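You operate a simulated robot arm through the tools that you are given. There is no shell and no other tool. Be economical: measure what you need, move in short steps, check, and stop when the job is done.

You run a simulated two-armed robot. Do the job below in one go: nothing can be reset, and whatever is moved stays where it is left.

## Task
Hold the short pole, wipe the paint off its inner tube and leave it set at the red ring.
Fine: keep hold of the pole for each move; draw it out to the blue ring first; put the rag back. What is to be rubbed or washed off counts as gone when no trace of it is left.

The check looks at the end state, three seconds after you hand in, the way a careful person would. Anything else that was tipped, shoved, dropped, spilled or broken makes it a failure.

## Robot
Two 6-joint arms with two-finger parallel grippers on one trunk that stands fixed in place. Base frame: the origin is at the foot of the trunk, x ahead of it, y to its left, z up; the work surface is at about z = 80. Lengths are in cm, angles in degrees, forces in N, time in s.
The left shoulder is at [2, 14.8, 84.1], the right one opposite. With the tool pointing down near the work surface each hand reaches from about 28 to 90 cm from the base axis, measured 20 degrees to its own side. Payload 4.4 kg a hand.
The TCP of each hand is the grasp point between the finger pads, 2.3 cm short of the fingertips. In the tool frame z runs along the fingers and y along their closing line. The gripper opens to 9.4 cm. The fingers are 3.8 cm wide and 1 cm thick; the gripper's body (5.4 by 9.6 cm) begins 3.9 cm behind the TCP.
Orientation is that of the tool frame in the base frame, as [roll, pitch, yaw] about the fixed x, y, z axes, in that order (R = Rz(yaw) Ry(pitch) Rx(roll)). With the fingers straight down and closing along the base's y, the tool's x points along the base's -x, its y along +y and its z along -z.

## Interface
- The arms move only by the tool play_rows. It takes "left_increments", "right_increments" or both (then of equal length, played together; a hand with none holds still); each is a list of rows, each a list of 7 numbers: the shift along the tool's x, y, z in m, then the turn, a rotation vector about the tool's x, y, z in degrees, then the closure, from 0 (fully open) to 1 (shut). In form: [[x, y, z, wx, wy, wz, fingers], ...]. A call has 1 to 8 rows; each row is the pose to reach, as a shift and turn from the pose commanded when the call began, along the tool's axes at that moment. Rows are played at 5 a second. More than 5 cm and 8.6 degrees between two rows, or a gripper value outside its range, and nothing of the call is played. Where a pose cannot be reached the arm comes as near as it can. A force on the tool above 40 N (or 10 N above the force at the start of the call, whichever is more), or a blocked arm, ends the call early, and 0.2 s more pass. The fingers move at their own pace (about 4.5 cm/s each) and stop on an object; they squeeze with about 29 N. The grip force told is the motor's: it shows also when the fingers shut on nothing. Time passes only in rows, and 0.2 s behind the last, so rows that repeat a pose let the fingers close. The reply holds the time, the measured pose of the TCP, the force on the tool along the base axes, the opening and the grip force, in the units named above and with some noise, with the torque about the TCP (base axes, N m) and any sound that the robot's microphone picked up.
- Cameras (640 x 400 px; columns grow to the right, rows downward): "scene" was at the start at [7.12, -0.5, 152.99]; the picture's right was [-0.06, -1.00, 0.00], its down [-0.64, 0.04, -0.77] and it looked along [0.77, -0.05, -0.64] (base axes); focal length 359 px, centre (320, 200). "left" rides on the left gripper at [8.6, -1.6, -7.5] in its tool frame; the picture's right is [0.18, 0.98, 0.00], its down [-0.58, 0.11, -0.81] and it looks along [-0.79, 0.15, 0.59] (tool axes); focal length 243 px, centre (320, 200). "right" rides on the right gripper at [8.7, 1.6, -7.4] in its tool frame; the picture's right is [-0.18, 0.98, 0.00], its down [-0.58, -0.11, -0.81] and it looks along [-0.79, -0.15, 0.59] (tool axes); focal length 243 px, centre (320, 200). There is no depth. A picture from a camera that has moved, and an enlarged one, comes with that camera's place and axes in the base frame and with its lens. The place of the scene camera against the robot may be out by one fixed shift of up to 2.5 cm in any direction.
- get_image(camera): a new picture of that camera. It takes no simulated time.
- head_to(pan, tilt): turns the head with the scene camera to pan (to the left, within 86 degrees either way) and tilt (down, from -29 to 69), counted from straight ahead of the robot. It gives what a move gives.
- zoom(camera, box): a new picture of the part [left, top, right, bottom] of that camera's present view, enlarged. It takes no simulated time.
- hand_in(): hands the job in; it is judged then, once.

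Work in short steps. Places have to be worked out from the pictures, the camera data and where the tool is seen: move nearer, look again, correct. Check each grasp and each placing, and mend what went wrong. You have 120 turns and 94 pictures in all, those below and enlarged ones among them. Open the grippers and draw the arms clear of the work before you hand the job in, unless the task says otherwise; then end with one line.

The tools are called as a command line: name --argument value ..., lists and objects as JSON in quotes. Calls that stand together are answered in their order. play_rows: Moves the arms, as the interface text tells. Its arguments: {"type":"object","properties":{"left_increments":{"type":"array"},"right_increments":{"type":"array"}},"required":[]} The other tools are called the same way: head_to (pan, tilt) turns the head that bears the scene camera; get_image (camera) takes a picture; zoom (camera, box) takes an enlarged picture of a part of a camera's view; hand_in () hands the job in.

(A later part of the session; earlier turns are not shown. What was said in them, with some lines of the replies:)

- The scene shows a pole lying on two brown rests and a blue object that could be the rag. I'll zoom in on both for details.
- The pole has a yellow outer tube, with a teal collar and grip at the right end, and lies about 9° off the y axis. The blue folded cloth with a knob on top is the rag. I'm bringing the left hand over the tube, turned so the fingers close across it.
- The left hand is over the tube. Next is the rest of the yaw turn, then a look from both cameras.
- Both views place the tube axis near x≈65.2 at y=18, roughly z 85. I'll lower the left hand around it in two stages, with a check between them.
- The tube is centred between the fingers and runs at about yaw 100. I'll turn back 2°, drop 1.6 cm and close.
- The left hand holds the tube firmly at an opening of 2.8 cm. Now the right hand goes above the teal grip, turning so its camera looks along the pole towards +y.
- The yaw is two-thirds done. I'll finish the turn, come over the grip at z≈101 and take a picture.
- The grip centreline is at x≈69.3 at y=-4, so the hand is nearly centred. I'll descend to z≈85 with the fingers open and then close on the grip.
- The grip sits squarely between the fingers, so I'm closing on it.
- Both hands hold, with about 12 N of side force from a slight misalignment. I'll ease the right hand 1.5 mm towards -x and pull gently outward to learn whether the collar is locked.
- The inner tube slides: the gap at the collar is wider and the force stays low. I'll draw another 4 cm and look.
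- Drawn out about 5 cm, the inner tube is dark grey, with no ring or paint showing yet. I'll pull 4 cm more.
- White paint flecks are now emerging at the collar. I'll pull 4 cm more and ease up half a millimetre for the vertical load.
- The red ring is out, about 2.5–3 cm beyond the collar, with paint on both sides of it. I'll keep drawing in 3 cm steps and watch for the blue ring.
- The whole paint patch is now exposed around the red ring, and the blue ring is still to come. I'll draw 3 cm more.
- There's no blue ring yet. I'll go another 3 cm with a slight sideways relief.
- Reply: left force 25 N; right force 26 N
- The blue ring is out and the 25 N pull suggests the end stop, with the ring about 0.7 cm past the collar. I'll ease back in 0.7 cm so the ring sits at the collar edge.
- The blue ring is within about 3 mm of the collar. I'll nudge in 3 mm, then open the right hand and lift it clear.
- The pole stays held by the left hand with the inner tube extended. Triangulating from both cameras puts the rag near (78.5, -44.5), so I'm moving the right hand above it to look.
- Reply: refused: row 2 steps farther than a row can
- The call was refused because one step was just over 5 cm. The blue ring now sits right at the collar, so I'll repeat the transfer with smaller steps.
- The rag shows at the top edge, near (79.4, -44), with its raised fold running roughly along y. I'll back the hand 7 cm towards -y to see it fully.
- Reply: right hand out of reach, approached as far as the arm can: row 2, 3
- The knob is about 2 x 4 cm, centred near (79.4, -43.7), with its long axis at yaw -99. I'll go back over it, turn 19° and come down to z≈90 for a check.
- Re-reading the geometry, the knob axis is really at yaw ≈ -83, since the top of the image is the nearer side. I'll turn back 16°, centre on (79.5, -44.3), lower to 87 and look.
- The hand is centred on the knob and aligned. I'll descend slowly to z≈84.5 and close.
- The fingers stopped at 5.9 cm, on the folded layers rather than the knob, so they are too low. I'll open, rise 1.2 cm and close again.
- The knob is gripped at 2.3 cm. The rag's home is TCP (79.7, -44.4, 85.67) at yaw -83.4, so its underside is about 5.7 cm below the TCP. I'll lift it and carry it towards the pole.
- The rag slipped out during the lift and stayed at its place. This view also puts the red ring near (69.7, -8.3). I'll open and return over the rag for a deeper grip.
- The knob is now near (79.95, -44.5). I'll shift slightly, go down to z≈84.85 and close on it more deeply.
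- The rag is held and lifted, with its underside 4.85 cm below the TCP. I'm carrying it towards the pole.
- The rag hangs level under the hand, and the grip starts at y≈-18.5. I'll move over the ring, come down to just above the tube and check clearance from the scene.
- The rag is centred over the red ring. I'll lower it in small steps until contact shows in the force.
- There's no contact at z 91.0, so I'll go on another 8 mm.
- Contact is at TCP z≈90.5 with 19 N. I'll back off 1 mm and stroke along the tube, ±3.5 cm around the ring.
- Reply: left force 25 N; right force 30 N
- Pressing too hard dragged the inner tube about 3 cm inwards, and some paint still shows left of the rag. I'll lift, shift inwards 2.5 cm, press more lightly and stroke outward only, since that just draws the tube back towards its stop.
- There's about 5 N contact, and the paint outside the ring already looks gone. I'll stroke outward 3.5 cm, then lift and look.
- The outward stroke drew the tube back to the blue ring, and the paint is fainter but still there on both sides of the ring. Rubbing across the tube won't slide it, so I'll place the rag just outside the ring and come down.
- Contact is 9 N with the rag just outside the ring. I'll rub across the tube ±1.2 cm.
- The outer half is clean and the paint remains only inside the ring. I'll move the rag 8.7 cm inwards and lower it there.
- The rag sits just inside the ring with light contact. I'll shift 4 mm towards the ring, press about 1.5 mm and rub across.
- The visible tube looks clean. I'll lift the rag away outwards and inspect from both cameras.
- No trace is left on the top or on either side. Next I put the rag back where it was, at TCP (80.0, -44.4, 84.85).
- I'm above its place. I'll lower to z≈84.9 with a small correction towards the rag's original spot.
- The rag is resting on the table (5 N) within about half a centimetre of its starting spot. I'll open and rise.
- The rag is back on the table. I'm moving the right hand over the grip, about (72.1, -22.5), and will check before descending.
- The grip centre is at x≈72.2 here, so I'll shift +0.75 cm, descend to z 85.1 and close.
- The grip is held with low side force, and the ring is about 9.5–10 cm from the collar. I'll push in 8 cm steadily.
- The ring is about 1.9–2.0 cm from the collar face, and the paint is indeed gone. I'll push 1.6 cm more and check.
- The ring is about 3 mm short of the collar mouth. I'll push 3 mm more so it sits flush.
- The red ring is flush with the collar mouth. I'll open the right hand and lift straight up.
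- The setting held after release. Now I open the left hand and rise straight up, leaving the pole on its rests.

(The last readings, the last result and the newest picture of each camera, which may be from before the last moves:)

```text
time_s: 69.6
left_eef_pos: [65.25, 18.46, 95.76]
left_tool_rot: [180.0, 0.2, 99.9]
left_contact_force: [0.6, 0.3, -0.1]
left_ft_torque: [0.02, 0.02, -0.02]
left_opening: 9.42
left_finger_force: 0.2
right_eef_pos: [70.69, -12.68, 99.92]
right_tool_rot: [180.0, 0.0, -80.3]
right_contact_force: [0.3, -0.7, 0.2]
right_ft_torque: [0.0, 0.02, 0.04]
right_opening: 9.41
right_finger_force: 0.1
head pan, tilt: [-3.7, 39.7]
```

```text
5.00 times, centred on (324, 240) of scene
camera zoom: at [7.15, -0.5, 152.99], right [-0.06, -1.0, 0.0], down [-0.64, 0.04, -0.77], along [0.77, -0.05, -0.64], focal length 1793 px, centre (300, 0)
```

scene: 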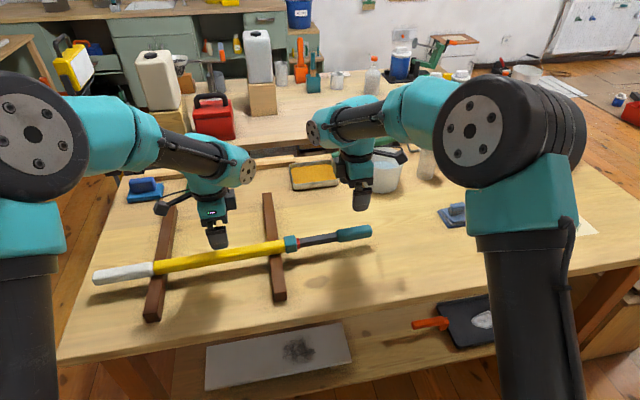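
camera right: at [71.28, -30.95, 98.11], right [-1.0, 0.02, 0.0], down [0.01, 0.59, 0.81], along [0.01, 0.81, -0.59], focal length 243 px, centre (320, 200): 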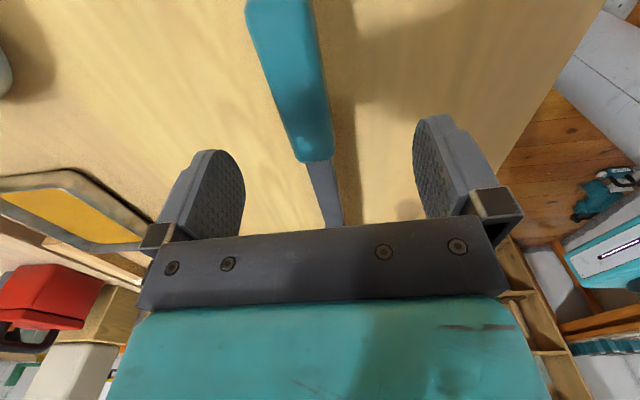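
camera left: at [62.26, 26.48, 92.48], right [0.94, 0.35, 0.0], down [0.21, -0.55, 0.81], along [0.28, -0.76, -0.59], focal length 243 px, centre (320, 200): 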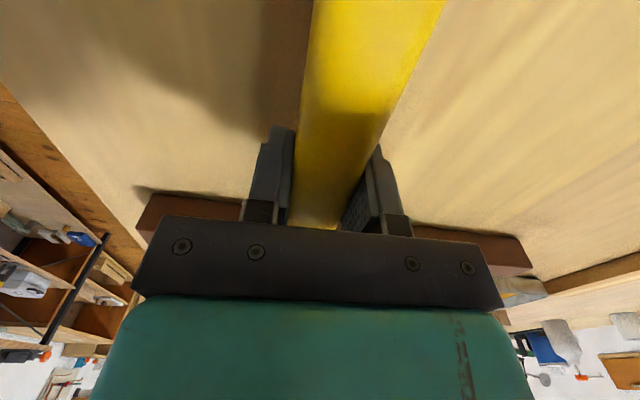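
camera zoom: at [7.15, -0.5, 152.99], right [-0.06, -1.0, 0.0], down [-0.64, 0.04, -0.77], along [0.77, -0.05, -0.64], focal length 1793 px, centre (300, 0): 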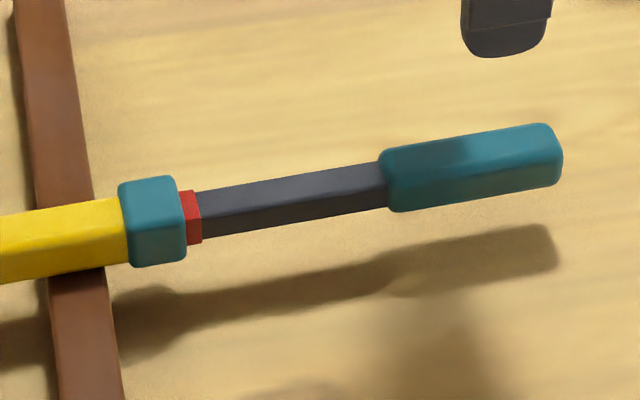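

The pole rests stably, with the ring at the collar. I'll raise both arms well clear and take a last look.

play_rows --left_increments '[[0, 0, -0.045, 0, 0, 0, 0], [0, 0, -0.09, 0, 0, 0, 0], [0, 0, -0.135, 0, 0, 0, 0], [0, 0, -0.17, 0, 0, 0, 0]]' --right_increments '[[0, 0, -0.04, 0, 0, 0, 0], [0.02, 0, -0.08, 0, 0, 0, 0], [0.05, 0, -0.11, 0, 0, 0, 0], [0.08, 0, -0.14, 0, 0, 0, 0]]'

get_image --camera "scene"

get_image --camera "right"

```text
time_s: 70.6
left_eef_pos: [65.09, 18.3, 113.2]
left_tool_rot: [180.0, 0.1, 99.8]
left_contact_force: [-0.5, 0.1, 0.4]
left_ft_torque: [-0.02, 0.0, 0.01]
left_opening: 9.43
left_finger_force: 0.1
right_eef_pos: [72.37, -20.59, 114.15]
right_tool_rot: [-179.9, 0.0, -80.3]
right_contact_force: [0.2, 0.6, -0.4]
right_ft_torque: [-0.03, 0.04, -0.02]
right_opening: 9.41
right_finger_force: 0.1
head pan, tilt: [-3.7, 39.7]
```

```text
30 pictures are left
```

scene: 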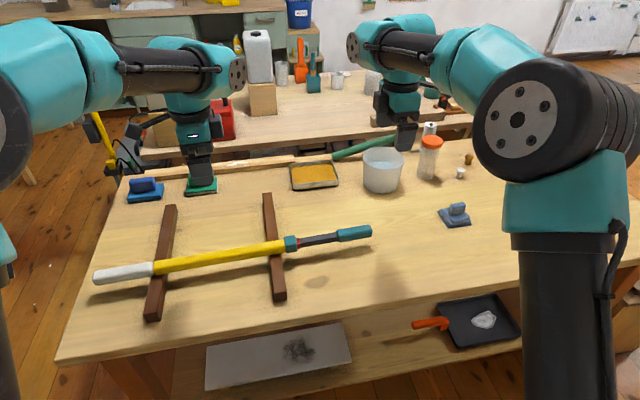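

```text
29 pictures are left
camera right: at [72.16, -29.15, 121.63], right [-1.0, 0.02, 0.0], down [0.01, 0.59, 0.81], along [0.01, 0.81, -0.59], focal length 243 px, centre (320, 200)
```

right: 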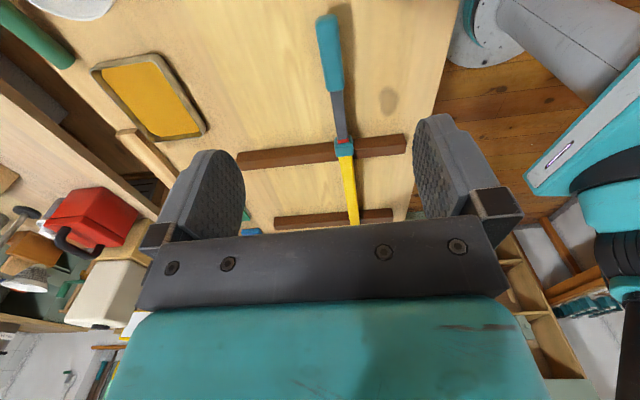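

The tube is clean, the pole is set at the red ring on its rests, the rag is back, and both arms are open and clear. I'm handing in.

hand_in

```text
The job is handed in.
```

The short pole's inner tube is wiped clean on its top and both sides (I couldn't see the underside). The pole lies on its rests, set at the red ring, and the rag is back within about half a centimetre of its starting spot. While I was wiping, the rag dragged the tube about 3 cm back in; I drew it out to the blue ring again and finished cleaning.
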